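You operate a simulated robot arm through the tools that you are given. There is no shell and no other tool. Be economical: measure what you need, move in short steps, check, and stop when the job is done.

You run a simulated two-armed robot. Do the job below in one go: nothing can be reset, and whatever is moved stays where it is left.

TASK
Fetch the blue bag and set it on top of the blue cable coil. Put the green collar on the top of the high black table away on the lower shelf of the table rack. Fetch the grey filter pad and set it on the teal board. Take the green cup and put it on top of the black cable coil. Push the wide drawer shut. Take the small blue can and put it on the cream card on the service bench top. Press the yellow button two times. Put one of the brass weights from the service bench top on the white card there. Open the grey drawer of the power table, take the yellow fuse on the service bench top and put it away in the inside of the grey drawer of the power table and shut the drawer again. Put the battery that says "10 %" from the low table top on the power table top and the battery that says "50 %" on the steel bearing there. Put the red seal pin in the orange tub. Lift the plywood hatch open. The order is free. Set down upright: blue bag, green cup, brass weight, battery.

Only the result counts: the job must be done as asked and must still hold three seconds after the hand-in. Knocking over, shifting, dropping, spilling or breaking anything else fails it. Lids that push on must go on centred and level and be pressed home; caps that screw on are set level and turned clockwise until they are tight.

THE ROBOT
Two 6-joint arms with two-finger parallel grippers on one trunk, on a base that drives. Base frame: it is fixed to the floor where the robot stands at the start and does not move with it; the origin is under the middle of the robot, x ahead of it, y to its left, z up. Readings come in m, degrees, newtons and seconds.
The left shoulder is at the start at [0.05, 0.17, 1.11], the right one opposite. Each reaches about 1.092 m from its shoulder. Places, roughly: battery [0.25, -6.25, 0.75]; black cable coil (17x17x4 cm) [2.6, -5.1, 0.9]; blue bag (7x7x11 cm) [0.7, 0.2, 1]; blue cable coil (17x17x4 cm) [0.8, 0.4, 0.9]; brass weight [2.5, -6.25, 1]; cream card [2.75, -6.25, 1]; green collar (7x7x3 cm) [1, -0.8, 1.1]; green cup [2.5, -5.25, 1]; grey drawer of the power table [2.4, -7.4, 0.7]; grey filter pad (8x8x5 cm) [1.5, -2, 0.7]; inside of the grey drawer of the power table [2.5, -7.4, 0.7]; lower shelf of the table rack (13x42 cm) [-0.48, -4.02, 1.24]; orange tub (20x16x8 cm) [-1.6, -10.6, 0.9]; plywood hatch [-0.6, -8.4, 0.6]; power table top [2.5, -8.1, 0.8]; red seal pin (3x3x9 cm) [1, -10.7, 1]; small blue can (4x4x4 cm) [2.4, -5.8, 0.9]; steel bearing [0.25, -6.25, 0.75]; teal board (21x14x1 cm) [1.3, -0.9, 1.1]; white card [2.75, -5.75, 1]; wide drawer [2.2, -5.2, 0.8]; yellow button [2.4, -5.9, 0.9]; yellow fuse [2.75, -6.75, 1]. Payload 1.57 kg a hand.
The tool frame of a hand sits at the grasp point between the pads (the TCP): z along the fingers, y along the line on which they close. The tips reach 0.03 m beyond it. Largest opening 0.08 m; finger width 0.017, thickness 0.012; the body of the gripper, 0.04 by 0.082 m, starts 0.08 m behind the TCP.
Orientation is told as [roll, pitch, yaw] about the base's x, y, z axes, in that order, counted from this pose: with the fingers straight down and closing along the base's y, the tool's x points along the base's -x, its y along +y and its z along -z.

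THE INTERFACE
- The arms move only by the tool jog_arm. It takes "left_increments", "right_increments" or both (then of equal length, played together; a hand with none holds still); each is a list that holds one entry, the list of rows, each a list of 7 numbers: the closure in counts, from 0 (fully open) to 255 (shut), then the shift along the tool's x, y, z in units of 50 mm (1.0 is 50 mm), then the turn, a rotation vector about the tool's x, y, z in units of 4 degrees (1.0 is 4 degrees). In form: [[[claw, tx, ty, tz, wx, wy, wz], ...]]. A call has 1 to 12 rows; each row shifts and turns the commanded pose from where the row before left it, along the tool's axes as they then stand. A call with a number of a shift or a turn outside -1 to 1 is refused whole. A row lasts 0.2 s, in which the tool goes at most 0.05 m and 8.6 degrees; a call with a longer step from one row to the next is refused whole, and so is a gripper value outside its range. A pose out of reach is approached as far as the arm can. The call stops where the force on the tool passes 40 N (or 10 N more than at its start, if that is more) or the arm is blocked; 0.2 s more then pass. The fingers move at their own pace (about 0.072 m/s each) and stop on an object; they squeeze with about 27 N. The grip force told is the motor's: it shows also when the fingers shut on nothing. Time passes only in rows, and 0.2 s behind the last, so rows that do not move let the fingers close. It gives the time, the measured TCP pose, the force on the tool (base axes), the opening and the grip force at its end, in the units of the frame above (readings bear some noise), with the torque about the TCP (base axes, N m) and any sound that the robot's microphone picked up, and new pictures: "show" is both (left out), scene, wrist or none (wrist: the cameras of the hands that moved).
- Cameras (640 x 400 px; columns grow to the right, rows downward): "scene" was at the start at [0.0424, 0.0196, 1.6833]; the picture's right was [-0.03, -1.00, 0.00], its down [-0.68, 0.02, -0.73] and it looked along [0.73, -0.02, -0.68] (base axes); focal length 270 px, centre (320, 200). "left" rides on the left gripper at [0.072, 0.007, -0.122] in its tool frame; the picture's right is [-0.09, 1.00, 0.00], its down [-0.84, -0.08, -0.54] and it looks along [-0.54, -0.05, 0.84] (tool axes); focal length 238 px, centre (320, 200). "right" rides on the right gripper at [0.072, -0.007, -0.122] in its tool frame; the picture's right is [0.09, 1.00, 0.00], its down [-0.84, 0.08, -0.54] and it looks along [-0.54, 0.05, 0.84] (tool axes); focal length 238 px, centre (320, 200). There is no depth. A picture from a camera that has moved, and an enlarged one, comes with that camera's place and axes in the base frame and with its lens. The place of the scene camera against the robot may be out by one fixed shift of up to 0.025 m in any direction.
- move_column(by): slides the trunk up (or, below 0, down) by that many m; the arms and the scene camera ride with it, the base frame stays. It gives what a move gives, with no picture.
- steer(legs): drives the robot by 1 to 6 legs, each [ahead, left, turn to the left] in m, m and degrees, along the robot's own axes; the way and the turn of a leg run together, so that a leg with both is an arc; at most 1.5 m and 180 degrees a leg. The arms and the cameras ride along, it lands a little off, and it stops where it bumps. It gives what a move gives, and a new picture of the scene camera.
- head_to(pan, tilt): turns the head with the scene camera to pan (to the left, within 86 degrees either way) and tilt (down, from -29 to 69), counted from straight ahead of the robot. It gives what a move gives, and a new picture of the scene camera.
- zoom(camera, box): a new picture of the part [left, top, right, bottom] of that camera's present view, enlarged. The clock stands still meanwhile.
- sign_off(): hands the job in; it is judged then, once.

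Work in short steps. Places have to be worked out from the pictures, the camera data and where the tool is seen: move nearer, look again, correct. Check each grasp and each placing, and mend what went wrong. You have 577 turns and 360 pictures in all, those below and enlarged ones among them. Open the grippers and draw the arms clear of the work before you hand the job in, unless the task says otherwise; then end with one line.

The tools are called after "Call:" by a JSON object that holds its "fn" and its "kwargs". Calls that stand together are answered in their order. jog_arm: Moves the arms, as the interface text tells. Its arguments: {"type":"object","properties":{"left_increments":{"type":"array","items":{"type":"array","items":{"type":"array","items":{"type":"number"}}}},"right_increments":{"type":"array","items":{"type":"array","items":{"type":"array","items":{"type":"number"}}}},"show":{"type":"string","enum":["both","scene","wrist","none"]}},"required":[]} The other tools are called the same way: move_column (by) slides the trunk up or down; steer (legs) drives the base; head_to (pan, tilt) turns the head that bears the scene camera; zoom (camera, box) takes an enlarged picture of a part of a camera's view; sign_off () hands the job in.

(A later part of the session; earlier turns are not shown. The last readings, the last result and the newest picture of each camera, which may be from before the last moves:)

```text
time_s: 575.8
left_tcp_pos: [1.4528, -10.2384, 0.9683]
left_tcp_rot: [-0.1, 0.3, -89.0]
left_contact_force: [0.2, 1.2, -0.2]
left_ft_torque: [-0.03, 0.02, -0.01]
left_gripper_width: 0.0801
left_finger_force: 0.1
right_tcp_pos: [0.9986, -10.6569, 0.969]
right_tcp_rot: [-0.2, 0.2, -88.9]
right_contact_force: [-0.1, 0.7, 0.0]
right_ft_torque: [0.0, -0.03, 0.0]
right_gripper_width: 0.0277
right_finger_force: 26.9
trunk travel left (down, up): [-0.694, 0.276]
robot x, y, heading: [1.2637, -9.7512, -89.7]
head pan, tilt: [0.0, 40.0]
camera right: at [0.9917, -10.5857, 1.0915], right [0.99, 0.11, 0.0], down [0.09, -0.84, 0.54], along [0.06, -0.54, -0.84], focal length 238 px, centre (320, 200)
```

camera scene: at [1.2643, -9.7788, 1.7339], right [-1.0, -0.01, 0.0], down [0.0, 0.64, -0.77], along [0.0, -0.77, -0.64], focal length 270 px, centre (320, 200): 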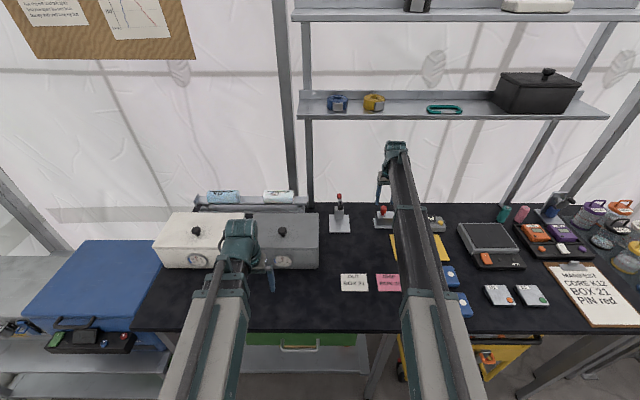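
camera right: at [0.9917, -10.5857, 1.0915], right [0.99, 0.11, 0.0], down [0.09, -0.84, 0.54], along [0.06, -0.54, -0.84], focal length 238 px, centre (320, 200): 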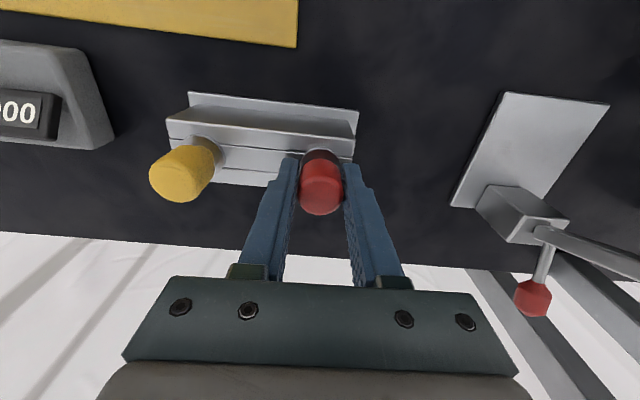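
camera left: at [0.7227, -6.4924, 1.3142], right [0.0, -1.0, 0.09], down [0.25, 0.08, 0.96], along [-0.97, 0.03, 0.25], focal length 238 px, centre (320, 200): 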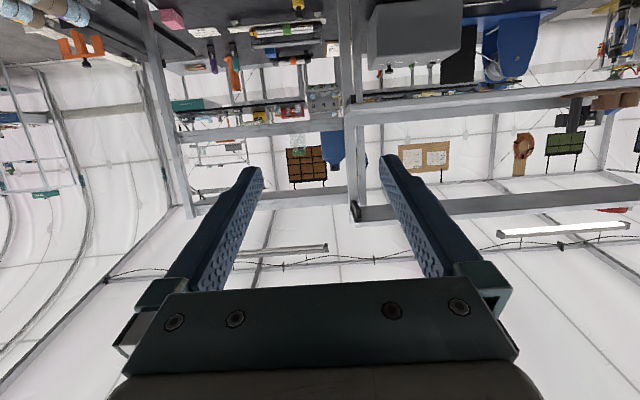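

The head is gripped. I lift straight up 11 cm and check that the pin comes free.

Call:
{"fn": "move_column", "kwargs": {"by": 0.05}}

Call:
{"fn": "move_column", "kwargs": {"by": 0.06}}

Call:
{"fn": "jog_arm", "kwargs": {"right_increments": [[[255, 0, 0, 0, 0, 0, 0]]], "show": "wrist"}}

```text
time_s: 576.7
left_tcp_pos: [1.4524, -10.2395, 1.018]
left_tcp_rot: [-0.1, 0.4, -89.1]
left_contact_force: [0.8, -0.4, -0.1]
left_ft_torque: [0.03, -0.01, -0.02]
left_gripper_width: 0.08
left_finger_force: 0.1
right_tcp_pos: [0.9996, -10.6576, 1.0186]
right_tcp_rot: [-0.2, 0.1, -88.9]
right_contact_force: [0.0, 0.2, -0.3]
right_ft_torque: [-0.01, -0.01, 0.0]
right_gripper_width: 0.0281
right_finger_force: 27.3
trunk travel left (down, up): [-0.744, 0.226]
robot x, y, heading: [1.2638, -9.7486, -89.8]
head pan, tilt: [0.0, 40.0]
```

```text
time_s: 577.7
left_tcp_pos: [1.453, -10.2382, 1.0776]
left_tcp_rot: [-0.1, 0.3, -89.1]
left_contact_force: [0.1, 0.1, 0.5]
left_ft_torque: [-0.02, 0.02, 0.02]
left_gripper_width: 0.08
left_finger_force: 0.0
right_tcp_pos: [1.0013, -10.6565, 1.0777]
right_tcp_rot: [-0.1, 0.2, -88.9]
right_contact_force: [0.2, 0.1, -1.2]
right_ft_torque: [0.0, -0.01, 0.0]
right_gripper_width: 0.028
right_finger_force: 26.4
trunk travel left (down, up): [-0.804, 0.166]
robot x, y, heading: [1.2644, -9.7588, -89.5]
head pan, tilt: [0.0, 40.0]
```

```text
time_s: 578.1
left_tcp_pos: [1.4528, -10.2385, 1.0787]
left_tcp_rot: [-0.1, 0.3, -89.1]
left_contact_force: [0.7, 0.2, 0.2]
left_ft_torque: [0.02, 0.0, 0.01]
left_gripper_width: 0.0798
left_finger_force: 0.0
right_tcp_pos: [0.998, -10.6561, 1.0779]
right_tcp_rot: [-0.1, 0.1, -88.9]
right_contact_force: [0.1, 0.3, -0.9]
right_ft_torque: [0.03, 0.02, -0.01]
right_gripper_width: 0.0278
right_finger_force: 26.7
trunk travel left (down, up): [-0.804, 0.166]
robot x, y, heading: [1.2672, -9.7534, -89.7]
head pan, tilt: [0.0, 40.0]
camera right: at [0.9917, -10.5858, 1.2014], right [0.99, 0.11, 0.0], down [0.09, -0.84, 0.54], along [0.06, -0.54, -0.84], focal length 238 px, centre (320, 200)
```

right: 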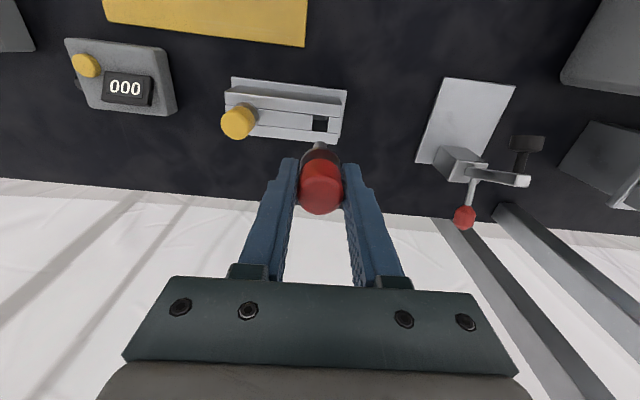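

The pin is out. I retract, back away and look toward the orange tub on the right.

Call:
{"fn": "jog_arm", "kwargs": {"right_increments": [[[255, 0.9, 0, 0, 0, 0, 0], [255, 0.9, 0, 0, 0, 0, 0], [255, 0.9, 0, 0, 0, 0, 0], [255, 0.9, 0, 0, 0, 0, 0], [255, 0.9, 0, 0, 0, 0, 0], [255, 0.9, 0, 0, 0, 0, 0], [255, 0, 0, 0, 0, 0, 0]]], "show": "none"}}

Call:
{"fn": "steer", "kwargs": {"legs": [[-0.5, 0, 0], [0, 0, -45]]}}

Call:
{"fn": "move_column", "kwargs": {"by": 0.15}}

Call:
{"fn": "head_to", "kwargs": {"pan": -10, "tilt": 28}}

```text
time_s: 579.7
left_tcp_pos: [1.4536, -10.2402, 1.0779]
left_tcp_rot: [-0.2, 0.3, -89.2]
left_contact_force: [0.4, 0.0, 0.2]
left_ft_torque: [-0.01, -0.01, -0.03]
left_gripper_width: 0.08
left_finger_force: 0.1
right_tcp_pos: [0.9925, -10.3891, 1.0768]
right_tcp_rot: [-0.1, 0.1, -88.9]
right_contact_force: [0.7, -0.3, -0.7]
right_ft_torque: [0.0, 0.0, -0.01]
right_gripper_width: 0.0281
right_finger_force: 26.9
trunk travel left (down, up): [-0.804, 0.166]
robot x, y, heading: [1.2672, -9.7531, -89.8]
head pan, tilt: [0.0, 40.0]
```

```text
time_s: 584.8
left_tcp_pos: [1.0455, -9.7275, 1.0789]
left_tcp_rot: [-0.1, 0.3, -134.6]
left_contact_force: [-0.2, 0.3, 0.4]
left_ft_torque: [0.0, 0.0, 0.02]
left_gripper_width: 0.0798
left_finger_force: 0.0
right_tcp_pos: [0.6179, -9.5028, 1.0782]
right_tcp_rot: [-0.2, 0.1, -134.6]
right_contact_force: [0.7, -0.2, -0.3]
right_ft_torque: [0.02, -0.02, -0.01]
right_gripper_width: 0.0278
right_finger_force: 26.7
trunk travel left (down, up): [-0.804, 0.166]
robot x, y, heading: [1.2615, -9.2512, -135.1]
head pan, tilt: [0.0, 40.0]
camera scene: at [1.2285, -9.2632, 1.766], right [-0.7, 0.71, 0.0], down [0.46, 0.45, -0.77], along [-0.54, -0.54, -0.64], focal length 270 px, centre (320, 200)
```

scene: 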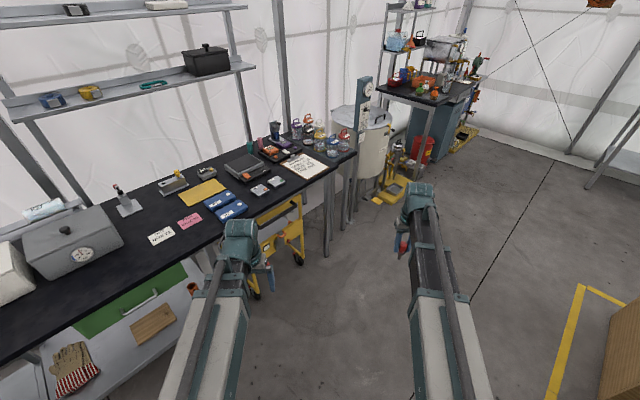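

```text
time_s: 586.5
left_tcp_pos: [1.047, -9.7275, 1.2287]
left_tcp_rot: [-0.1, 0.4, -134.7]
left_contact_force: [0.5, 0.6, -0.4]
left_ft_torque: [0.04, -0.03, 0.01]
left_gripper_width: 0.0798
left_finger_force: 0.0
right_tcp_pos: [0.6172, -9.5053, 1.2286]
right_tcp_rot: [0.0, 0.1, -134.5]
right_contact_force: [-0.5, 0.1, -0.5]
right_ft_torque: [-0.02, -0.02, -0.01]
right_gripper_width: 0.0279
right_finger_force: 26.6
trunk travel left (down, up): [-0.954, 0.016]
robot x, y, heading: [1.2637, -9.2559, -135.3]
head pan, tilt: [0.0, 40.0]
```

```text
time_s: 587.2
left_tcp_pos: [1.0457, -9.7284, 1.2292]
left_tcp_rot: [0.0, 0.3, -134.7]
left_contact_force: [0.0, -1.1, -0.1]
left_ft_torque: [-0.02, 0.01, -0.02]
left_gripper_width: 0.0798
left_finger_force: 0.1
right_tcp_pos: [0.6179, -9.5022, 1.2295]
right_tcp_rot: [0.1, 0.1, -134.7]
right_contact_force: [-0.5, -0.2, -1.0]
right_ft_torque: [0.05, 0.01, 0.01]
right_gripper_width: 0.0279
right_finger_force: 26.8
trunk travel left (down, up): [-0.954, 0.016]
robot x, y, heading: [1.2647, -9.2512, -135.4]
head pan, tilt: [-10.0, 28.0]
camera scene: at [1.2141, -9.2556, 1.9344], right [-0.57, 0.82, 0.0], down [0.39, 0.27, -0.88], along [-0.73, -0.5, -0.47], focal length 270 px, centre (320, 200)
```

scene: 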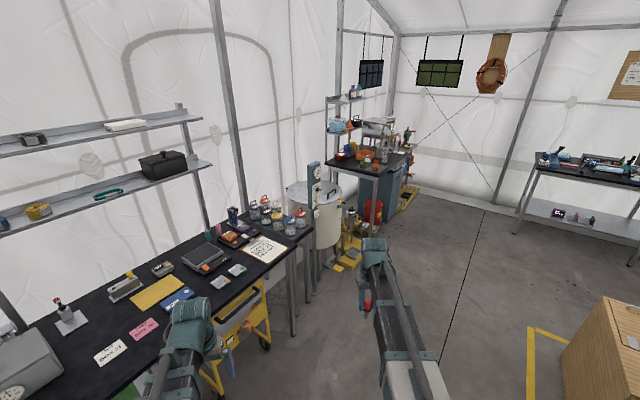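

I zoom onto the corner table where the orange tub should be.

Call:
{"fn": "zoom", "kwargs": {"camera": "scene", "box": [300, 90, 460, 250]}}

Call:
{"fn": "zoom", "kwargs": {"camera": "scene", "box": [500, 260, 640, 400]}}

```text
2.50 times, centred on (380, 170) of scene
camera zoom: at [1.2141, -9.2556, 1.9344], right [-0.57, 0.82, 0.0], down [0.39, 0.27, -0.88], along [-0.73, -0.5, -0.47], focal length 674 px, centre (170, 275)
```

zoom: 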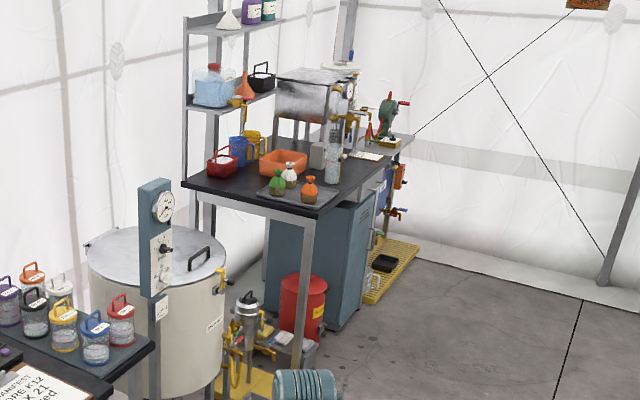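

```text
2.86 times, centred on (570, 330) of scene
camera zoom: at [1.2141, -9.2556, 1.9344], right [-0.57, 0.82, 0.0], down [0.39, 0.27, -0.88], along [-0.73, -0.5, -0.47], focal length 770 px, centre (-394, -171)
```

zoom: 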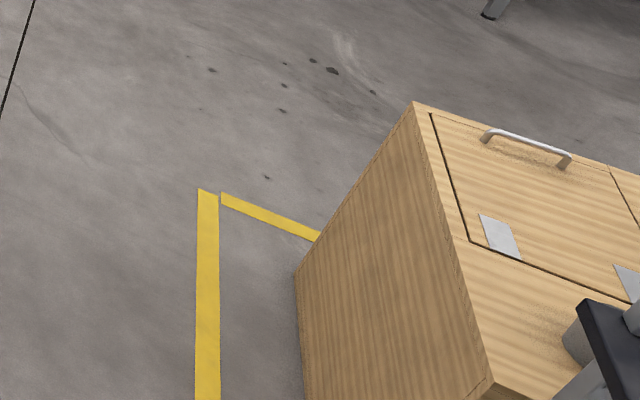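

The tub is on the corner table near (−1.5, −10.5), whose front edge is at y≈−10.2. I turn to face −y and strafe there.

Call:
{"fn": "steer", "kwargs": {"legs": [[0, 0, 45], [0, -1.3, 0], [0, -1.3, 0]]}}

Call:
{"fn": "head_to", "kwargs": {"pan": 0, "tilt": 35}}

```text
time_s: 602.0
left_tcp_pos: [-1.1732, -9.7143, 1.2277]
left_tcp_rot: [0.0, 0.3, -89.2]
left_contact_force: [1.1, 0.2, -0.1]
left_ft_torque: [0.0, -0.03, -0.03]
left_gripper_width: 0.0801
left_finger_force: 0.1
right_tcp_pos: [-1.6332, -9.863, 1.2278]
right_tcp_rot: [-0.1, 0.2, -88.9]
right_contact_force: [0.2, -0.5, -0.6]
right_ft_torque: [-0.01, -0.05, -0.01]
right_gripper_width: 0.0278
right_finger_force: 27.0
trunk travel left (down, up): [-0.954, 0.016]
robot x, y, heading: [-1.364, -9.2277, -90.1]
head pan, tilt: [-10.0, 28.0]
camera scene: at [-1.3772, -9.2562, 1.9345], right [-0.99, 0.17, 0.0], down [0.08, 0.46, -0.88], along [-0.15, -0.87, -0.47], focal length 270 px, centre (320, 200)
```

scene: 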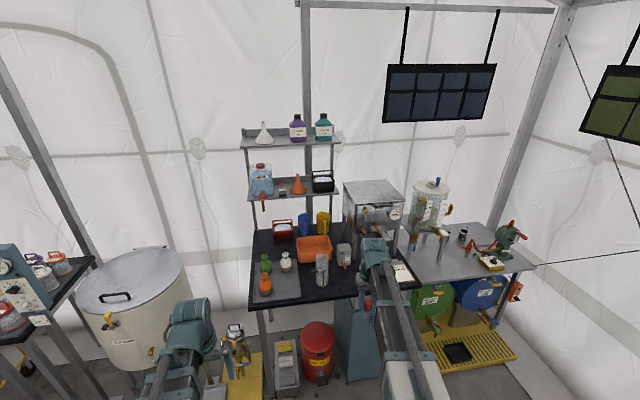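

```text
time_s: 602.8
left_tcp_pos: [-1.1736, -9.7147, 1.2287]
left_tcp_rot: [-0.1, 0.3, -89.2]
left_contact_force: [1.1, -0.6, 0.2]
left_ft_torque: [-0.01, 0.0, 0.0]
left_gripper_width: 0.0801
left_finger_force: 0.0
right_tcp_pos: [-1.6326, -9.8637, 1.2282]
right_tcp_rot: [-0.2, 0.1, -89.0]
right_contact_force: [-0.9, 0.7, -0.1]
right_ft_torque: [-0.03, -0.02, 0.0]
right_gripper_width: 0.0278
right_finger_force: 26.3
trunk travel left (down, up): [-0.954, 0.016]
robot x, y, heading: [-1.361, -9.2278, -89.6]
head pan, tilt: [0.0, 35.0]
camera scene: at [-1.3608, -9.2544, 1.9236], right [-1.0, 0.0, 0.0], down [0.0, 0.57, -0.82], along [0.0, -0.82, -0.57], focal length 270 px, centre (320, 200)
```

scene: 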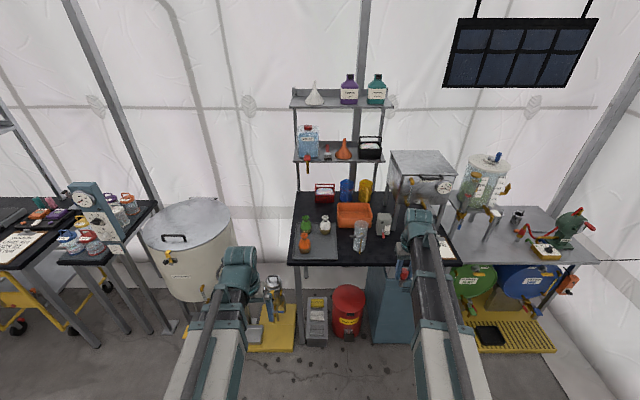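

The tub centre is near [−1.57, −10.57]. I move the left hand outward, drive 0.5 m closer, then lower a bit and look with the right wrist camera.

Call:
{"fn": "jog_arm", "kwargs": {"left_increments": [[[0, 0, 0.9, 0, 0, 0, 0], [0, 0, 0.9, 0, 0, 0, 0], [0, 0, 0.9, 0, 0, 0, 0], [0, 0, 0, 0, 0, 0, 0]]], "show": "none"}}

Call:
{"fn": "steer", "kwargs": {"legs": [[0.5, 0, 0]]}}

Call:
{"fn": "jog_arm", "kwargs": {"right_increments": [[[255, 0, 0, 0, 0, 0, 0]]], "show": "wrist"}}

```text
time_s: 603.8
left_tcp_pos: [-1.038, -9.7121, 1.2283]
left_tcp_rot: [-0.1, 0.2, -89.1]
left_contact_force: [-0.3, 0.3, 0.2]
left_ft_torque: [-0.02, -0.03, 0.0]
left_gripper_width: 0.0802
left_finger_force: 0.0
right_tcp_pos: [-1.6341, -9.8633, 1.2288]
right_tcp_rot: [0.0, 0.1, -89.0]
right_contact_force: [-0.7, 0.0, -0.8]
right_ft_torque: [-0.06, -0.05, -0.03]
right_gripper_width: 0.0276
right_finger_force: 27.6
trunk travel left (down, up): [-0.954, 0.016]
robot x, y, heading: [-1.3592, -9.2274, -89.9]
head pan, tilt: [0.0, 35.0]
```

```text
time_s: 606.7
left_tcp_pos: [-1.0335, -10.2087, 1.2282]
left_tcp_rot: [-0.1, 0.4, -88.9]
left_contact_force: [-0.8, 0.6, 0.2]
left_ft_torque: [0.02, -0.01, 0.02]
left_gripper_width: 0.0801
left_finger_force: 0.0
right_tcp_pos: [-1.6267, -10.3624, 1.2282]
right_tcp_rot: [-0.1, 0.1, -88.8]
right_contact_force: [0.4, 0.0, -0.6]
right_ft_torque: [0.03, -0.04, -0.03]
right_gripper_width: 0.028
right_finger_force: 27.4
trunk travel left (down, up): [-0.954, 0.016]
robot x, y, heading: [-1.3564, -9.7218, -89.6]
head pan, tilt: [0.0, 35.0]
camera scene: at [-1.3576, -9.7524, 1.9235], right [-1.0, -0.01, 0.0], down [0.0, 0.57, -0.82], along [0.01, -0.82, -0.57], focal length 270 px, centre (320, 200)
```

scene: 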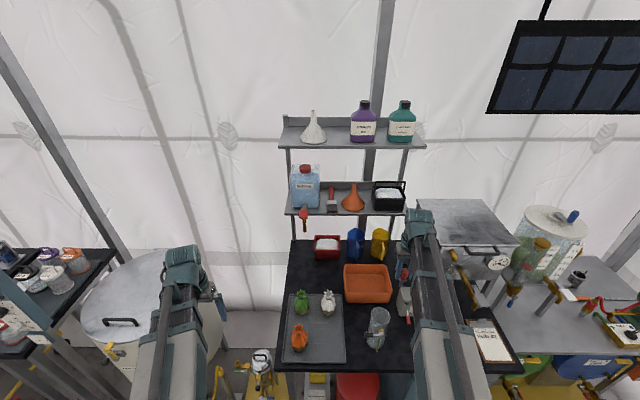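

```text
time_s: 607.1
left_tcp_pos: [-1.0336, -10.2083, 1.2285]
left_tcp_rot: [0.0, 0.3, -89.0]
left_contact_force: [-0.3, 0.5, 0.0]
left_ft_torque: [0.02, -0.03, 0.0]
left_gripper_width: 0.0799
left_finger_force: 0.1
right_tcp_pos: [-1.6269, -10.3617, 1.2282]
right_tcp_rot: [-0.1, 0.1, -88.8]
right_contact_force: [0.1, 0.1, 0.1]
right_ft_torque: [-0.01, 0.01, -0.01]
right_gripper_width: 0.0278
right_finger_force: 27.5
trunk travel left (down, up): [-0.954, 0.016]
robot x, y, heading: [-1.3529, -9.7239, -89.5]
head pan, tilt: [0.0, 35.0]
camera right: at [-1.6349, -10.29, 1.3515], right [0.99, 0.11, 0.0], down [0.1, -0.84, 0.54], along [0.06, -0.54, -0.84], focal length 238 px, centre (320, 200)
```

right: 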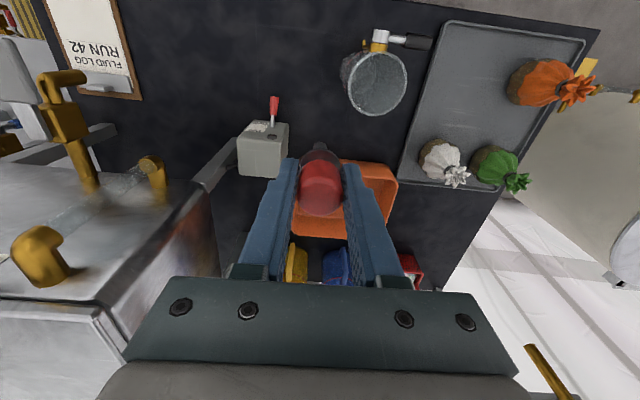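

The tub centre is at about [−1.56, −10.55]. I move over its nearer half at height (clear of the shelves) and then lower.

Call:
{"fn": "jog_arm", "kwargs": {"right_increments": [[[255, -0.8, 0.32, 0, 0, 0, 0], [255, -0.8, 0.32, 0, 0, 0, 0], [255, -0.8, 0.32, 0, 0, 0, 0], [255, -0.8, 0.32, 0, 0, 0, 0], [255, 0, 0, 0, 0, 0, 0]]], "show": "none"}}

Call:
{"fn": "move_column", "kwargs": {"by": -0.14}}

Call:
{"fn": "jog_arm", "kwargs": {"right_increments": [[[255, 0, 0, 0, 0, 0, 0]]]}}

```text
time_s: 608.3
left_tcp_pos: [-1.0338, -10.2074, 1.2293]
left_tcp_rot: [-0.1, 0.2, -88.9]
left_contact_force: [0.3, 0.0, 0.7]
left_ft_torque: [-0.02, -0.04, 0.01]
left_gripper_width: 0.08
left_finger_force: 0.1
right_tcp_pos: [-1.5594, -10.5185, 1.2295]
right_tcp_rot: [-0.1, 0.1, -88.8]
right_contact_force: [0.4, 0.1, -1.8]
right_ft_torque: [0.02, 0.04, 0.04]
right_gripper_width: 0.0277
right_finger_force: 27.1
trunk travel left (down, up): [-0.954, 0.016]
robot x, y, heading: [-1.3574, -9.7253, -89.4]
head pan, tilt: [0.0, 35.0]
```

```text
time_s: 610.0
left_tcp_pos: [-1.0338, -10.2087, 1.0887]
left_tcp_rot: [-0.1, 0.3, -88.9]
left_contact_force: [-0.9, -0.2, -0.3]
left_ft_torque: [0.01, 0.01, 0.03]
left_gripper_width: 0.0801
left_finger_force: 0.1
right_tcp_pos: [-1.5594, -10.5199, 1.0885]
right_tcp_rot: [-0.2, 0.1, -88.8]
right_contact_force: [1.5, 0.5, 0.2]
right_ft_torque: [0.0, -0.01, 0.03]
right_gripper_width: 0.0277
right_finger_force: 26.7
trunk travel left (down, up): [-0.814, 0.156]
robot x, y, heading: [-1.3605, -9.7264, -89.3]
head pan, tilt: [0.0, 35.0]
```

```text
time_s: 610.4
left_tcp_pos: [-1.0345, -10.2076, 1.0883]
left_tcp_rot: [-0.1, 0.4, -88.9]
left_contact_force: [0.1, 0.1, 0.4]
left_ft_torque: [-0.01, 0.01, 0.0]
left_gripper_width: 0.08
left_finger_force: 0.1
right_tcp_pos: [-1.5592, -10.5194, 1.0881]
right_tcp_rot: [-0.1, 0.1, -88.8]
right_contact_force: [0.6, 0.1, -0.6]
right_ft_torque: [0.0, 0.0, -0.04]
right_gripper_width: 0.0279
right_finger_force: 26.6
trunk travel left (down, up): [-0.814, 0.156]
robot x, y, heading: [-1.3545, -9.7265, -89.6]
head pan, tilt: [0.0, 35.0]
camera scene: at [-1.3576, -9.7513, 1.7836], right [-1.0, -0.01, 0.0], down [0.0, 0.57, -0.82], along [0.01, -0.82, -0.57], focal length 270 px, centre (320, 200)
camera right: at [-1.5672, -10.4481, 1.2116], right [0.99, 0.11, 0.0], down [0.1, -0.84, 0.54], along [0.06, -0.54, -0.84], focal length 238 px, centre (320, 200)
```

scene: 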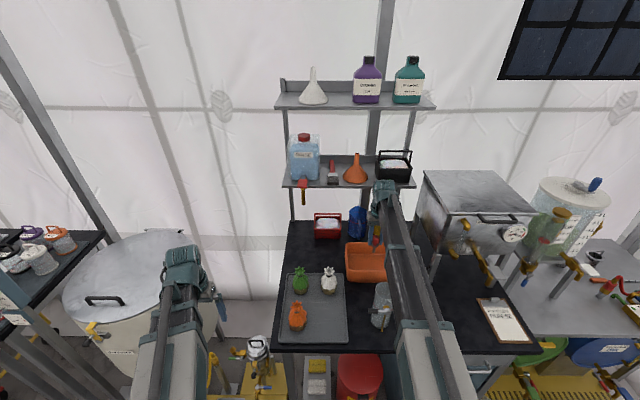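
right: 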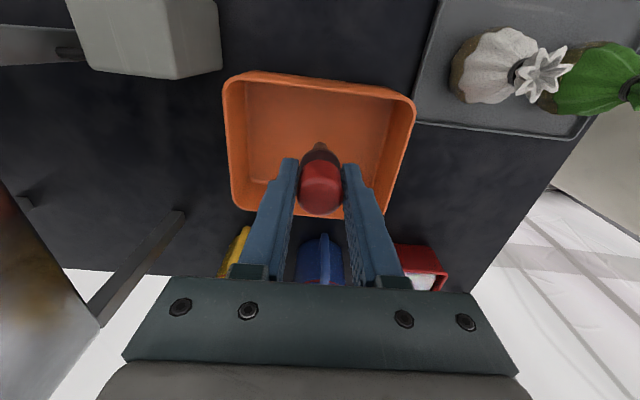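

The pin is right above the tub. I lower into it.

Call:
{"fn": "move_column", "kwargs": {"by": -0.1}}

Call:
{"fn": "move_column", "kwargs": {"by": -0.02}}

Call:
{"fn": "jog_arm", "kwargs": {"right_increments": [[[255, 0, 0, 0, 0, 0, 0]]], "show": "wrist"}}

```text
time_s: 611.7
left_tcp_pos: [-1.0336, -10.2086, 0.9881]
left_tcp_rot: [-0.1, 0.3, -88.9]
left_contact_force: [0.1, 0.7, -0.3]
left_ft_torque: [0.04, 0.01, 0.01]
left_gripper_width: 0.0799
left_finger_force: 0.1
right_tcp_pos: [-1.5596, -10.5184, 0.9881]
right_tcp_rot: [0.0, 0.1, -88.7]
right_contact_force: [-0.2, 0.4, -0.9]
right_ft_torque: [0.02, -0.02, -0.01]
right_gripper_width: 0.0276
right_finger_force: 27.0
trunk travel left (down, up): [-0.714, 0.256]
robot x, y, heading: [-1.3569, -9.7246, -89.7]
head pan, tilt: [0.0, 35.0]
```

```text
time_s: 612.4
left_tcp_pos: [-1.0335, -10.2081, 0.9682]
left_tcp_rot: [-0.1, 0.3, -89.0]
left_contact_force: [0.4, 0.7, 0.1]
left_ft_torque: [0.01, -0.05, 0.0]
left_gripper_width: 0.0801
left_finger_force: 0.0
right_tcp_pos: [-1.5595, -10.5182, 0.9683]
right_tcp_rot: [-0.1, 0.0, -88.8]
right_contact_force: [0.0, -0.2, -0.8]
right_ft_torque: [-0.02, 0.01, 0.01]
right_gripper_width: 0.0276
right_finger_force: 26.7
trunk travel left (down, up): [-0.694, 0.276]
robot x, y, heading: [-1.3586, -9.724, -89.5]
head pan, tilt: [0.0, 35.0]
```

```text
time_s: 612.8
left_tcp_pos: [-1.0341, -10.208, 0.9678]
left_tcp_rot: [-0.1, 0.4, -88.9]
left_contact_force: [0.2, 0.2, 0.1]
left_ft_torque: [0.01, 0.0, -0.01]
left_gripper_width: 0.0801
left_finger_force: 0.1
right_tcp_pos: [-1.5584, -10.52, 0.9671]
right_tcp_rot: [-0.1, 0.1, -88.9]
right_contact_force: [0.2, 0.3, -0.3]
right_ft_torque: [0.01, 0.04, 0.04]
right_gripper_width: 0.0276
right_finger_force: 27.0
trunk travel left (down, up): [-0.694, 0.276]
robot x, y, heading: [-1.3575, -9.7253, -89.5]
head pan, tilt: [0.0, 35.0]
camera right: at [-1.5672, -10.4481, 1.0916], right [0.99, 0.11, 0.0], down [0.1, -0.84, 0.54], along [0.06, -0.54, -0.84], focal length 238 px, centre (320, 200)
```

right: 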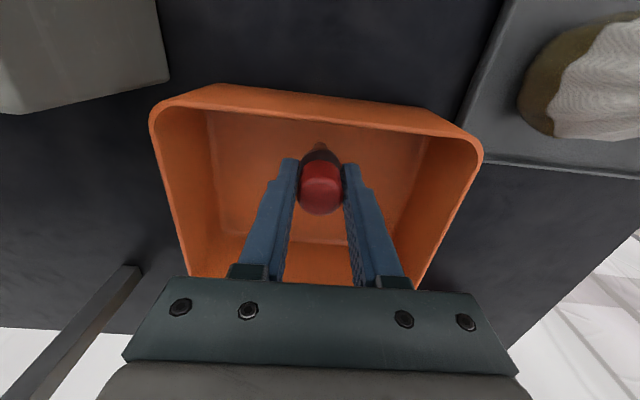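

I continue down until the pin touches the tub floor.

Call:
{"fn": "move_column", "kwargs": {"by": -0.02}}

Call:
{"fn": "move_column", "kwargs": {"by": -0.012}}

Call:
{"fn": "move_column", "kwargs": {"by": -0.01}}

```text
time_s: 613.4
left_tcp_pos: [-1.0337, -10.208, 0.9489]
left_tcp_rot: [-0.1, 0.1, -88.8]
left_contact_force: [0.0, 0.4, -0.1]
left_ft_torque: [-0.02, -0.01, 0.02]
left_gripper_width: 0.08
left_finger_force: 0.0
right_tcp_pos: [-1.5586, -10.5181, 0.9492]
right_tcp_rot: [-0.1, 0.1, -88.8]
right_contact_force: [-0.1, 3.0, 9.7]
right_ft_torque: [0.12, -0.04, 0.01]
right_gripper_width: 0.028
right_finger_force: 27.3
trunk travel left (down, up): [-0.674, 0.296]
robot x, y, heading: [-1.3565, -9.724, -89.4]
head pan, tilt: [0.0, 35.0]
```

```text
time_s: 614.0
left_tcp_pos: [-1.0335, -10.2084, 0.9364]
left_tcp_rot: [-0.1, 0.3, -88.8]
left_contact_force: [-0.6, -0.7, -0.6]
left_ft_torque: [0.05, 0.03, 0.02]
left_gripper_width: 0.0799
left_finger_force: 0.0
right_tcp_pos: [-1.5593, -10.5188, 0.9375]
right_tcp_rot: [-0.1, 0.1, -88.8]
right_contact_force: [2.6, 1.3, 8.2]
right_ft_torque: [0.1, -0.09, 0.01]
right_gripper_width: 0.0276
right_finger_force: 27.4
trunk travel left (down, up): [-0.662, 0.308]
robot x, y, heading: [-1.3599, -9.7247, -89.0]
head pan, tilt: [0.0, 35.0]
```

```text
time_s: 614.6
left_tcp_pos: [-1.0327, -10.2077, 0.9263]
left_tcp_rot: [-0.2, 0.2, -88.9]
left_contact_force: [0.3, -0.5, -0.6]
left_ft_torque: [0.01, -0.03, -0.03]
left_gripper_width: 0.08
left_finger_force: 0.0
right_tcp_pos: [-1.5588, -10.5187, 0.9286]
right_tcp_rot: [0.0, -0.1, -88.8]
right_contact_force: [4.2, -0.1, 17.8]
right_ft_torque: [0.05, -0.14, -0.02]
right_gripper_width: 0.0278
right_finger_force: 27.1
trunk travel left (down, up): [-0.652, 0.318]
robot x, y, heading: [-1.3546, -9.7226, -89.5]
head pan, tilt: [0.0, 35.0]
```

The pin touches the bottom. I release and rise.

Call:
{"fn": "jog_arm", "kwargs": {"right_increments": [[[120, 0, 0, 0, 0, 0, 0], [80, 0, 0, 0, 0, 0, 0], [80, 0, 0, 0, 0, 0, 0]]], "show": "none"}}

Call:
{"fn": "move_column", "kwargs": {"by": 0.3}}

Call:
{"fn": "jog_arm", "kwargs": {"right_increments": [[[80, 0, 0, 0, 0, 0, 0]]], "show": "wrist"}}

```text
time_s: 615.4
left_tcp_pos: [-1.0334, -10.2084, 0.9263]
left_tcp_rot: [-0.2, 0.3, -89.1]
left_contact_force: [0.6, 0.3, 0.0]
left_ft_torque: [-0.02, 0.03, 0.0]
left_gripper_width: 0.08
left_finger_force: 0.0
right_tcp_pos: [-1.5599, -10.5198, 0.9261]
right_tcp_rot: [-0.1, 0.0, -88.9]
right_contact_force: [1.1, -0.2, 0.1]
right_ft_torque: [0.0, 0.03, -0.03]
right_gripper_width: 0.0549
right_finger_force: 0.0
trunk travel left (down, up): [-0.652, 0.318]
robot x, y, heading: [-1.3568, -9.7247, -89.4]
head pan, tilt: [0.0, 35.0]
```

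```text
time_s: 618.4
left_tcp_pos: [-1.0336, -10.2084, 1.2265]
left_tcp_rot: [-0.1, 0.3, -88.9]
left_contact_force: [0.0, 0.2, -0.8]
left_ft_torque: [-0.03, 0.03, 0.01]
left_gripper_width: 0.0802
left_finger_force: 0.0
right_tcp_pos: [-1.5602, -10.5199, 1.2257]
right_tcp_rot: [-0.1, 0.0, -88.7]
right_contact_force: [-0.1, -0.5, 0.0]
right_ft_torque: [-0.01, -0.01, 0.02]
right_gripper_width: 0.055
right_finger_force: 0.0
trunk travel left (down, up): [-0.952, 0.018]
robot x, y, heading: [-1.3585, -9.7232, -89.8]
head pan, tilt: [0.0, 35.0]
```

```text
time_s: 618.8
left_tcp_pos: [-1.0333, -10.2077, 1.2264]
left_tcp_rot: [-0.1, 0.3, -88.9]
left_contact_force: [0.5, -0.2, -0.7]
left_ft_torque: [-0.01, -0.04, 0.02]
left_gripper_width: 0.08
left_finger_force: 0.0
right_tcp_pos: [-1.5596, -10.5194, 1.227]
right_tcp_rot: [0.0, 0.0, -88.8]
right_contact_force: [1.0, -0.3, 0.0]
right_ft_torque: [0.0, 0.03, -0.04]
right_gripper_width: 0.0549
right_finger_force: 0.1
trunk travel left (down, up): [-0.952, 0.018]
robot x, y, heading: [-1.3574, -9.7254, -89.4]
head pan, tilt: [0.0, 35.0]
camera right: at [-1.5671, -10.4481, 1.3496], right [0.99, 0.11, 0.0], down [0.1, -0.84, 0.54], along [0.06, -0.54, -0.84], focal length 238 px, centre (320, 200)
```

right: 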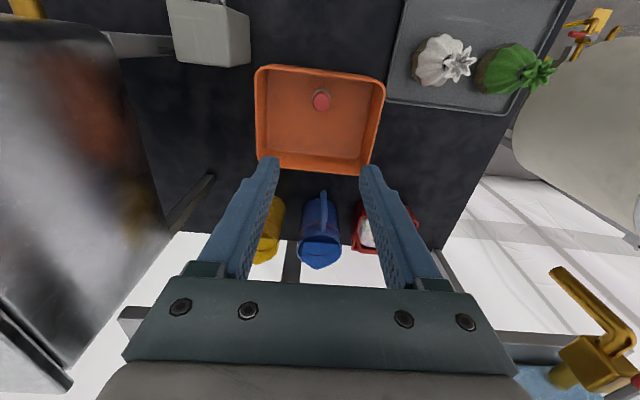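

The red pin is in the tub. I retract, back away, and turn to face the plywood hatch from its −x side.

Call:
{"fn": "jog_arm", "kwargs": {"right_increments": [[[0, 0.9, 0, 0, 0, 0, 0], [0, 0.9, 0, 0, 0, 0, 0], [0, 0.9, 0, 0, 0, 0, 0], [0, 0.9, 0, 0, 0, 0, 0], [0, 0.9, 0, 0, 0, 0, 0], [0, 0.9, 0, 0, 0, 0, 0], [0, 0, 0, 0, 0, 0, 0]]], "show": "none"}}

Call:
{"fn": "steer", "kwargs": {"legs": [[-0.6, 0, 0], [0, 0, 90]]}}

Call:
{"fn": "head_to", "kwargs": {"pan": 30, "tilt": 45}}

```text
time_s: 620.4
left_tcp_pos: [-1.0337, -10.2084, 1.2269]
left_tcp_rot: [-0.1, 0.3, -89.0]
left_contact_force: [-0.6, -0.4, -0.3]
left_ft_torque: [0.01, -0.01, 0.0]
left_gripper_width: 0.0799
left_finger_force: 0.0
right_tcp_pos: [-1.5654, -10.2485, 1.2258]
right_tcp_rot: [-0.1, 0.1, -88.8]
right_contact_force: [-0.3, 1.0, -0.9]
right_ft_torque: [0.02, 0.02, 0.0]
right_gripper_width: 0.0801
right_finger_force: 0.0
trunk travel left (down, up): [-0.952, 0.018]
robot x, y, heading: [-1.3572, -9.7242, -89.6]
head pan, tilt: [0.0, 35.0]
```

```text
time_s: 627.6
left_tcp_pos: [-0.8836, -8.8043, 1.2273]
left_tcp_rot: [-0.2, 0.2, 2.1]
left_contact_force: [0.4, 0.0, -0.2]
left_ft_torque: [0.02, -0.03, 0.02]
left_gripper_width: 0.08
left_finger_force: 0.0
right_tcp_pos: [-0.8348, -9.3344, 1.2272]
right_tcp_rot: [-0.1, 0.1, 2.2]
right_contact_force: [0.5, -0.1, 0.6]
right_ft_torque: [-0.06, -0.01, 0.0]
right_gripper_width: 0.0802
right_finger_force: 0.0
trunk travel left (down, up): [-0.952, 0.018]
robot x, y, heading: [-1.3638, -9.1387, 1.4]
head pan, tilt: [0.0, 35.0]
camera scene: at [-1.314, -9.1123, 1.9215], right [0.03, -1.0, 0.0], down [-0.57, -0.01, -0.82], along [0.82, 0.02, -0.57], focal length 270 px, centre (320, 200)
```

scene: 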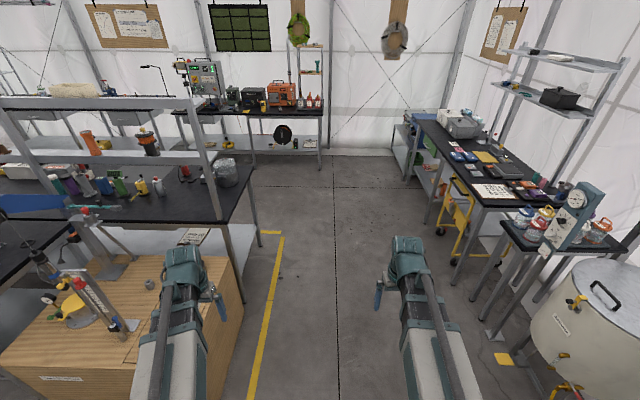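

```text
time_s: 628.6
left_tcp_pos: [-0.8839, -8.8037, 1.2263]
left_tcp_rot: [-0.1, 0.3, 2.1]
left_contact_force: [-0.1, 0.0, 0.6]
left_ft_torque: [0.02, 0.02, -0.01]
left_gripper_width: 0.0802
left_finger_force: 0.0
right_tcp_pos: [-0.8358, -9.3348, 1.2261]
right_tcp_rot: [-0.1, 0.2, 2.2]
right_contact_force: [-0.7, -0.3, 0.3]
right_ft_torque: [0.03, 0.0, 0.02]
right_gripper_width: 0.0799
right_finger_force: 0.0
trunk travel left (down, up): [-0.952, 0.018]
robot x, y, heading: [-1.3615, -9.1352, 1.5]
head pan, tilt: [30.0, 45.0]
camera scene: at [-1.3327, -9.0723, 1.9068], right [0.52, -0.85, 0.0], down [-0.6, -0.37, -0.71], along [0.6, 0.37, -0.71], focal length 270 px, centre (320, 200)
```

scene: 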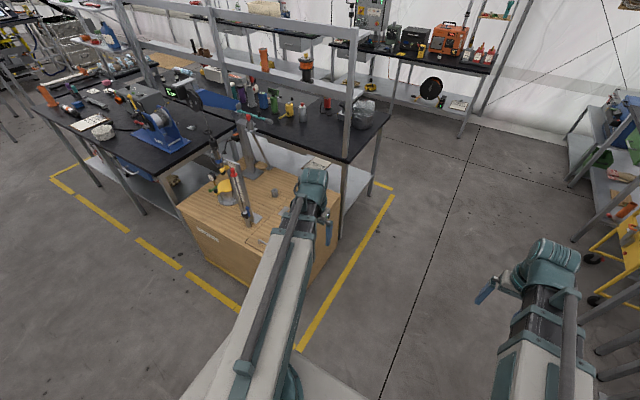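

I move the left hand aside and zoom onto the crate top.

Call:
{"fn": "jog_arm", "kwargs": {"left_increments": [[[0, 0, -0.9, 0, 0, 0, 0], [0, 0, -0.9, 0, 0, 0, 0], [0, 0, -0.9, 0, 0, 0, 0], [0, 0, -0.9, 0, 0, 0, 0], [0, 0, 0, 0, 0, 0, 0]]], "show": "scene"}}

Call:
{"fn": "zoom", "kwargs": {"camera": "scene", "box": [160, 130, 380, 300]}}

```text
time_s: 629.8
left_tcp_pos: [-0.8761, -8.9838, 1.2258]
left_tcp_rot: [0.0, 0.3, 2.0]
left_contact_force: [0.1, 0.2, -0.4]
left_ft_torque: [0.01, -0.01, 0.03]
left_gripper_width: 0.0802
left_finger_force: 0.0
right_tcp_pos: [-0.8342, -9.3343, 1.2263]
right_tcp_rot: [-0.2, 0.1, 2.3]
right_contact_force: [0.2, 1.2, -0.1]
right_ft_torque: [-0.03, -0.02, -0.03]
right_gripper_width: 0.08
right_finger_force: 0.0
trunk travel left (down, up): [-0.952, 0.018]
robot x, y, heading: [-1.3634, -9.1349, 1.4]
head pan, tilt: [30.0, 45.0]
camera scene: at [-1.3327, -9.0717, 1.9067], right [0.52, -0.85, 0.0], down [-0.6, -0.37, -0.71], along [0.6, 0.37, -0.71], focal length 270 px, centre (320, 200)
```

scene: 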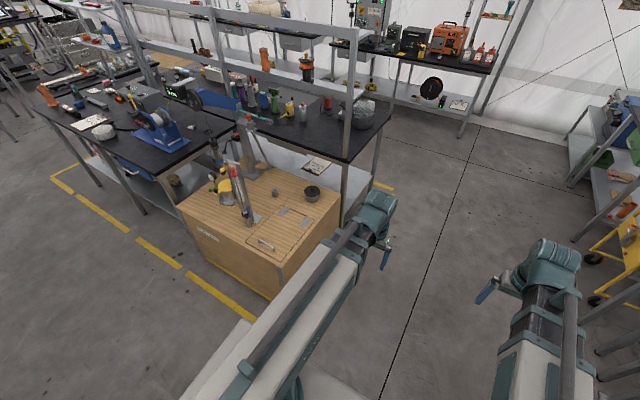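

```text
2.35 times, centred on (270, 215) of scene
camera zoom: at [-1.3327, -9.0717, 1.9067], right [0.52, -0.85, 0.0], down [-0.6, -0.37, -0.71], along [0.6, 0.37, -0.71], focal length 634 px, centre (438, 165)
```

zoom: 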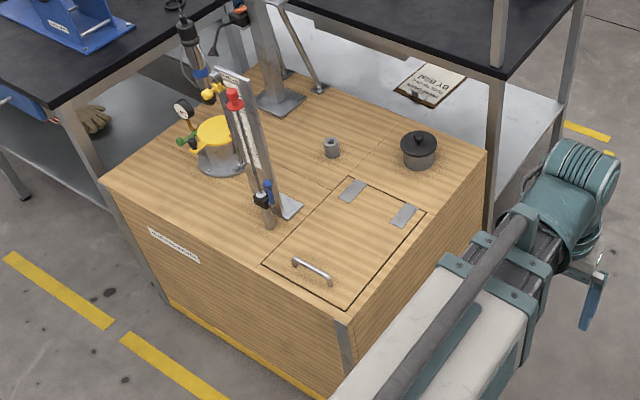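

The hatch (x −0.75…−0.44, y −8.46…−8.20) is hinged at x≈−0.44, with its handle bar along y at about [−0.72, −8.333, 0.63]. I position the robot west of it and yaw the left hand 90° so its fingers straddle the bar.

Call:
{"fn": "steer", "kwargs": {"legs": [[0, 0.62, -1.4]]}}

Call:
{"fn": "jog_arm", "kwargs": {"left_increments": [[[0, 0, 0, 0, 0, 0, -1], [0, 0, 0, 0, 0, 0, -1], [0, 0, 0, 0, 0, 0, -1], [0, 0, 0, 0, 0, 0, -1], [0, 0, 0, 0, 0, 0, -1], [0, 0, 0, 0, 0, 0, -1], [0, 0, 0, 0, 0, 0, -1], [0, 0, 0, 0, 0, 0, -1], [0, 0, 0, 0, 0, 0, -1], [0, 0, 0, 0, 0, 0, -1], [0, 0, 0, 0, 0, 0, -1], [0, 0, 0, 0, 0, 0, -1]]], "show": "none"}}

Call:
{"fn": "jog_arm", "kwargs": {"left_increments": [[[0, 0, 0, 0, 0, 0, -1], [0, 0, 0, 0, 0, 0, -1], [0, 0, 0, 0, 0, 0, -1], [0, 0, 0, 0, 0, 0, -1], [0, 0, 0, 0, 0, 0, -1], [0, 0, 0, 0, 0, 0, -1], [0, 0, 0, 0, 0, 0, -1], [0, 0, 0, 0, 0, 0, -1], [0, 0, 0, 0, 0, 0, -1], [0, 0, 0, 0, 0, 0, -1], [0, 0, 0, 0, 0, 0, -0.5], [0, 0, 0, 0, 0, 0, 0]]]}}

```text
time_s: 633.3
left_tcp_pos: [-0.888, -8.3638, 1.2257]
left_tcp_rot: [-0.2, 0.3, 1.7]
left_contact_force: [0.0, 0.4, -0.3]
left_ft_torque: [-0.02, 0.04, 0.0]
left_gripper_width: 0.0797
left_finger_force: 0.1
right_tcp_pos: [-0.85, -8.7157, 1.2258]
right_tcp_rot: [0.0, 0.1, 1.7]
right_contact_force: [0.8, -0.4, 0.2]
right_ft_torque: [0.01, 0.01, 0.0]
right_gripper_width: 0.0801
right_finger_force: 0.0
trunk travel left (down, up): [-0.952, 0.018]
robot x, y, heading: [-1.375, -8.5133, 1.1]
head pan, tilt: [30.0, 45.0]
camera scene: at [-1.346, -8.448, 1.9067], right [0.52, -0.86, 0.0], down [-0.61, -0.36, -0.71], along [0.61, 0.36, -0.71], focal length 270 px, centre (320, 200)
```

scene: 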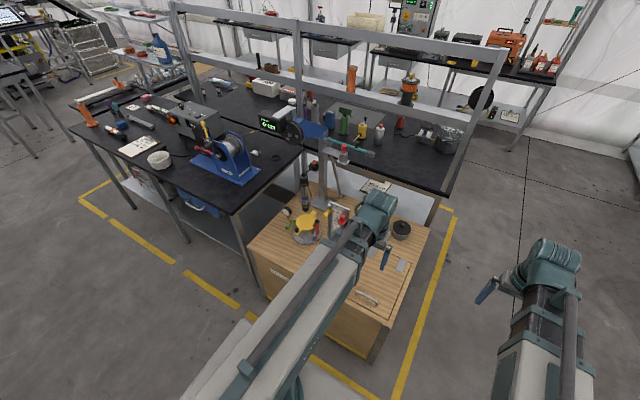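

```text
time_s: 635.9
left_tcp_pos: [-0.8877, -8.3645, 1.2266]
left_tcp_rot: [0.2, 0.3, 49.7]
left_contact_force: [-0.1, 0.1, -0.8]
left_ft_torque: [0.01, 0.03, 0.0]
left_gripper_width: 0.0803
left_finger_force: 0.1
right_tcp_pos: [-0.8504, -8.7158, 1.2267]
right_tcp_rot: [-0.2, 0.1, 1.7]
right_contact_force: [0.2, 0.6, -0.5]
right_ft_torque: [-0.05, 0.04, 0.01]
right_gripper_width: 0.0799
right_finger_force: 0.0
trunk travel left (down, up): [-0.952, 0.018]
robot x, y, heading: [-1.3724, -8.5114, 1.0]
head pan, tilt: [30.0, 45.0]
```

```text
time_s: 638.5
left_tcp_pos: [-0.8893, -8.3648, 1.2259]
left_tcp_rot: [0.3, 0.0, 91.8]
left_contact_force: [0.1, -0.6, 0.1]
left_ft_torque: [0.01, 0.01, -0.02]
left_gripper_width: 0.0802
left_finger_force: 0.0
right_tcp_pos: [-0.8507, -8.7155, 1.2272]
right_tcp_rot: [0.0, 0.2, 1.7]
right_contact_force: [0.3, 0.2, 0.2]
right_ft_torque: [0.03, 0.02, -0.01]
right_gripper_width: 0.08
right_finger_force: 0.1
trunk travel left (down, up): [-0.952, 0.018]
robot x, y, heading: [-1.3759, -8.5126, 1.0]
head pan, tilt: [30.0, 45.0]
camera scene: at [-1.346, -8.449, 1.9067], right [0.52, -0.86, 0.0], down [-0.61, -0.36, -0.71], along [0.61, 0.36, -0.71], focal length 270 px, centre (320, 200)
camera left: at [-0.8932, -8.4359, 1.3478], right [-1.0, 0.06, 0.0], down [0.06, 0.84, 0.54], along [0.03, 0.54, -0.84], focal length 238 px, centre (320, 200)
```

scene: 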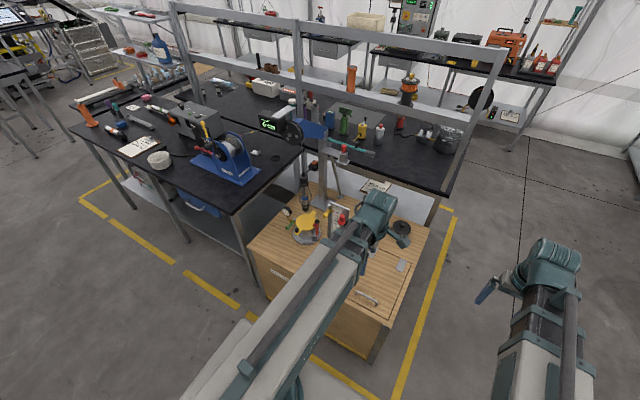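
left: 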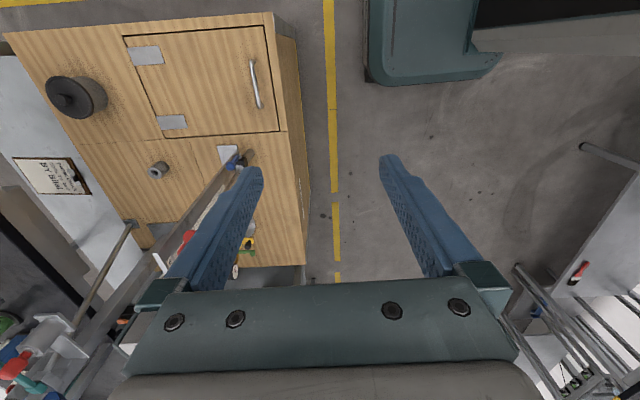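

The handle centre is at about [−0.716, −8.363]. I move over it and lower the trunk in two stages.

Call:
{"fn": "jog_arm", "kwargs": {"left_increments": [[[0, 0, -0.86, 0, 0, 0, 0], [0, 0, -0.86, 0, 0, 0, 0], [0, 0, -0.86, 0, 0, 0, 0], [0, 0, -0.86, 0, 0, 0, 0], [0, 0, 0, 0, 0, 0, 0]]], "show": "none"}}

Call:
{"fn": "move_column", "kwargs": {"by": -0.38}}

Call:
{"fn": "jog_arm", "kwargs": {"left_increments": [[[0, 0, 0, 0, 0, 0, 0]]], "show": "wrist"}}

```text
time_s: 639.7
left_tcp_pos: [-0.718, -8.3613, 1.2268]
left_tcp_rot: [0.2, 0.1, 91.6]
left_contact_force: [0.7, -0.2, -1.1]
left_ft_torque: [-0.01, -0.06, 0.02]
left_gripper_width: 0.08
left_finger_force: 0.0
right_tcp_pos: [-0.8499, -8.716, 1.2266]
right_tcp_rot: [0.0, 0.1, 1.8]
right_contact_force: [0.2, 0.5, -0.2]
right_ft_torque: [0.03, 0.01, -0.02]
right_gripper_width: 0.0801
right_finger_force: 0.0
trunk travel left (down, up): [-0.952, 0.018]
robot x, y, heading: [-1.3741, -8.5123, 1.1]
head pan, tilt: [30.0, 45.0]
```

```text
time_s: 643.3
left_tcp_pos: [-0.7181, -8.3619, 0.8464]
left_tcp_rot: [0.3, 0.1, 91.5]
left_contact_force: [-0.3, 0.5, -0.3]
left_ft_torque: [0.03, 0.02, -0.01]
left_gripper_width: 0.08
left_finger_force: 0.1
right_tcp_pos: [-0.8501, -8.716, 0.847]
right_tcp_rot: [-0.1, 0.1, 1.7]
right_contact_force: [-0.6, 0.4, 0.6]
right_ft_torque: [-0.01, 0.01, -0.02]
right_gripper_width: 0.0799
right_finger_force: 0.1
trunk travel left (down, up): [-0.572, 0.398]
robot x, y, heading: [-1.3806, -8.5115, 1.1]
head pan, tilt: [30.0, 45.0]
```

```text
time_s: 643.7
left_tcp_pos: [-0.7187, -8.3613, 0.8471]
left_tcp_rot: [0.3, 0.1, 91.7]
left_contact_force: [0.2, -0.5, -0.1]
left_ft_torque: [-0.03, -0.02, 0.04]
left_gripper_width: 0.0799
left_finger_force: 0.0
right_tcp_pos: [-0.8494, -8.7158, 0.8457]
right_tcp_rot: [0.0, 0.1, 1.7]
right_contact_force: [0.4, 0.2, 0.5]
right_ft_torque: [0.0, -0.01, 0.02]
right_gripper_width: 0.0798
right_finger_force: 0.0
trunk travel left (down, up): [-0.572, 0.398]
robot x, y, heading: [-1.3776, -8.5105, 1.0]
head pan, tilt: [30.0, 45.0]
camera left: at [-0.7224, -8.4327, 0.9678], right [-1.0, 0.06, 0.0], down [0.06, 0.84, 0.54], along [0.03, 0.54, -0.84], focal length 238 px, centre (320, 200)
```

left: 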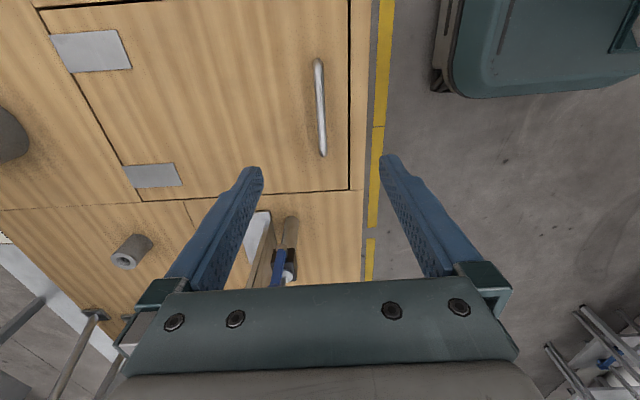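

The bar is exactly under the fingers (x −0.720); the hinge line is at x≈−0.388. I lower further.

Call:
{"fn": "move_column", "kwargs": {"by": -0.15}}

Call:
{"fn": "jog_arm", "kwargs": {"left_increments": [[[0, 0, 0, 0, 0, 0, 0]]], "show": "wrist"}}

```text
time_s: 645.5
left_tcp_pos: [-0.7181, -8.3612, 0.6972]
left_tcp_rot: [0.3, 0.1, 91.5]
left_contact_force: [1.0, -0.4, 0.0]
left_ft_torque: [-0.02, 0.0, -0.01]
left_gripper_width: 0.0799
left_finger_force: 0.0
right_tcp_pos: [-0.8502, -8.7165, 0.695]
right_tcp_rot: [-0.1, 0.2, 1.7]
right_contact_force: [0.3, -0.2, -0.4]
right_ft_torque: [0.01, -0.01, 0.02]
right_gripper_width: 0.0798
right_finger_force: 0.0
trunk travel left (down, up): [-0.422, 0.548]
robot x, y, heading: [-1.3736, -8.5119, 1.0]
head pan, tilt: [30.0, 45.0]
```

```text
time_s: 645.9
left_tcp_pos: [-0.7177, -8.3609, 0.6963]
left_tcp_rot: [0.3, 0.1, 91.7]
left_contact_force: [0.4, 0.0, -1.1]
left_ft_torque: [0.01, -0.03, 0.0]
left_gripper_width: 0.0799
left_finger_force: 0.1
right_tcp_pos: [-0.8498, -8.7152, 0.6962]
right_tcp_rot: [-0.1, 0.2, 1.7]
right_contact_force: [0.0, 0.6, -0.8]
right_ft_torque: [0.0, -0.02, -0.02]
right_gripper_width: 0.0802
right_finger_force: 0.0
trunk travel left (down, up): [-0.422, 0.548]
robot x, y, heading: [-1.3763, -8.5086, 1.1]
head pan, tilt: [30.0, 45.0]
camera left: at [-0.7224, -8.4327, 0.8178], right [-1.0, 0.06, 0.0], down [0.06, 0.84, 0.54], along [0.03, 0.54, -0.84], focal length 238 px, centre (320, 200)
```

left: 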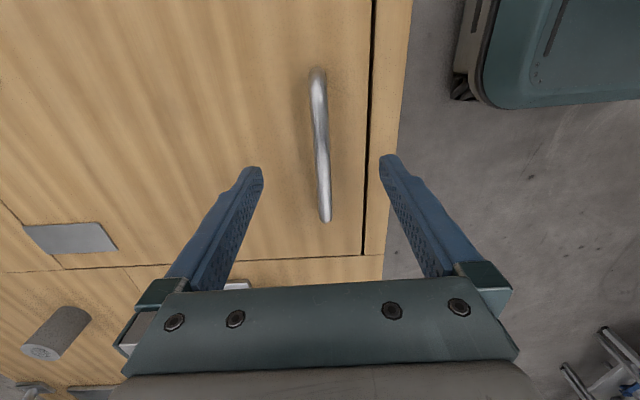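

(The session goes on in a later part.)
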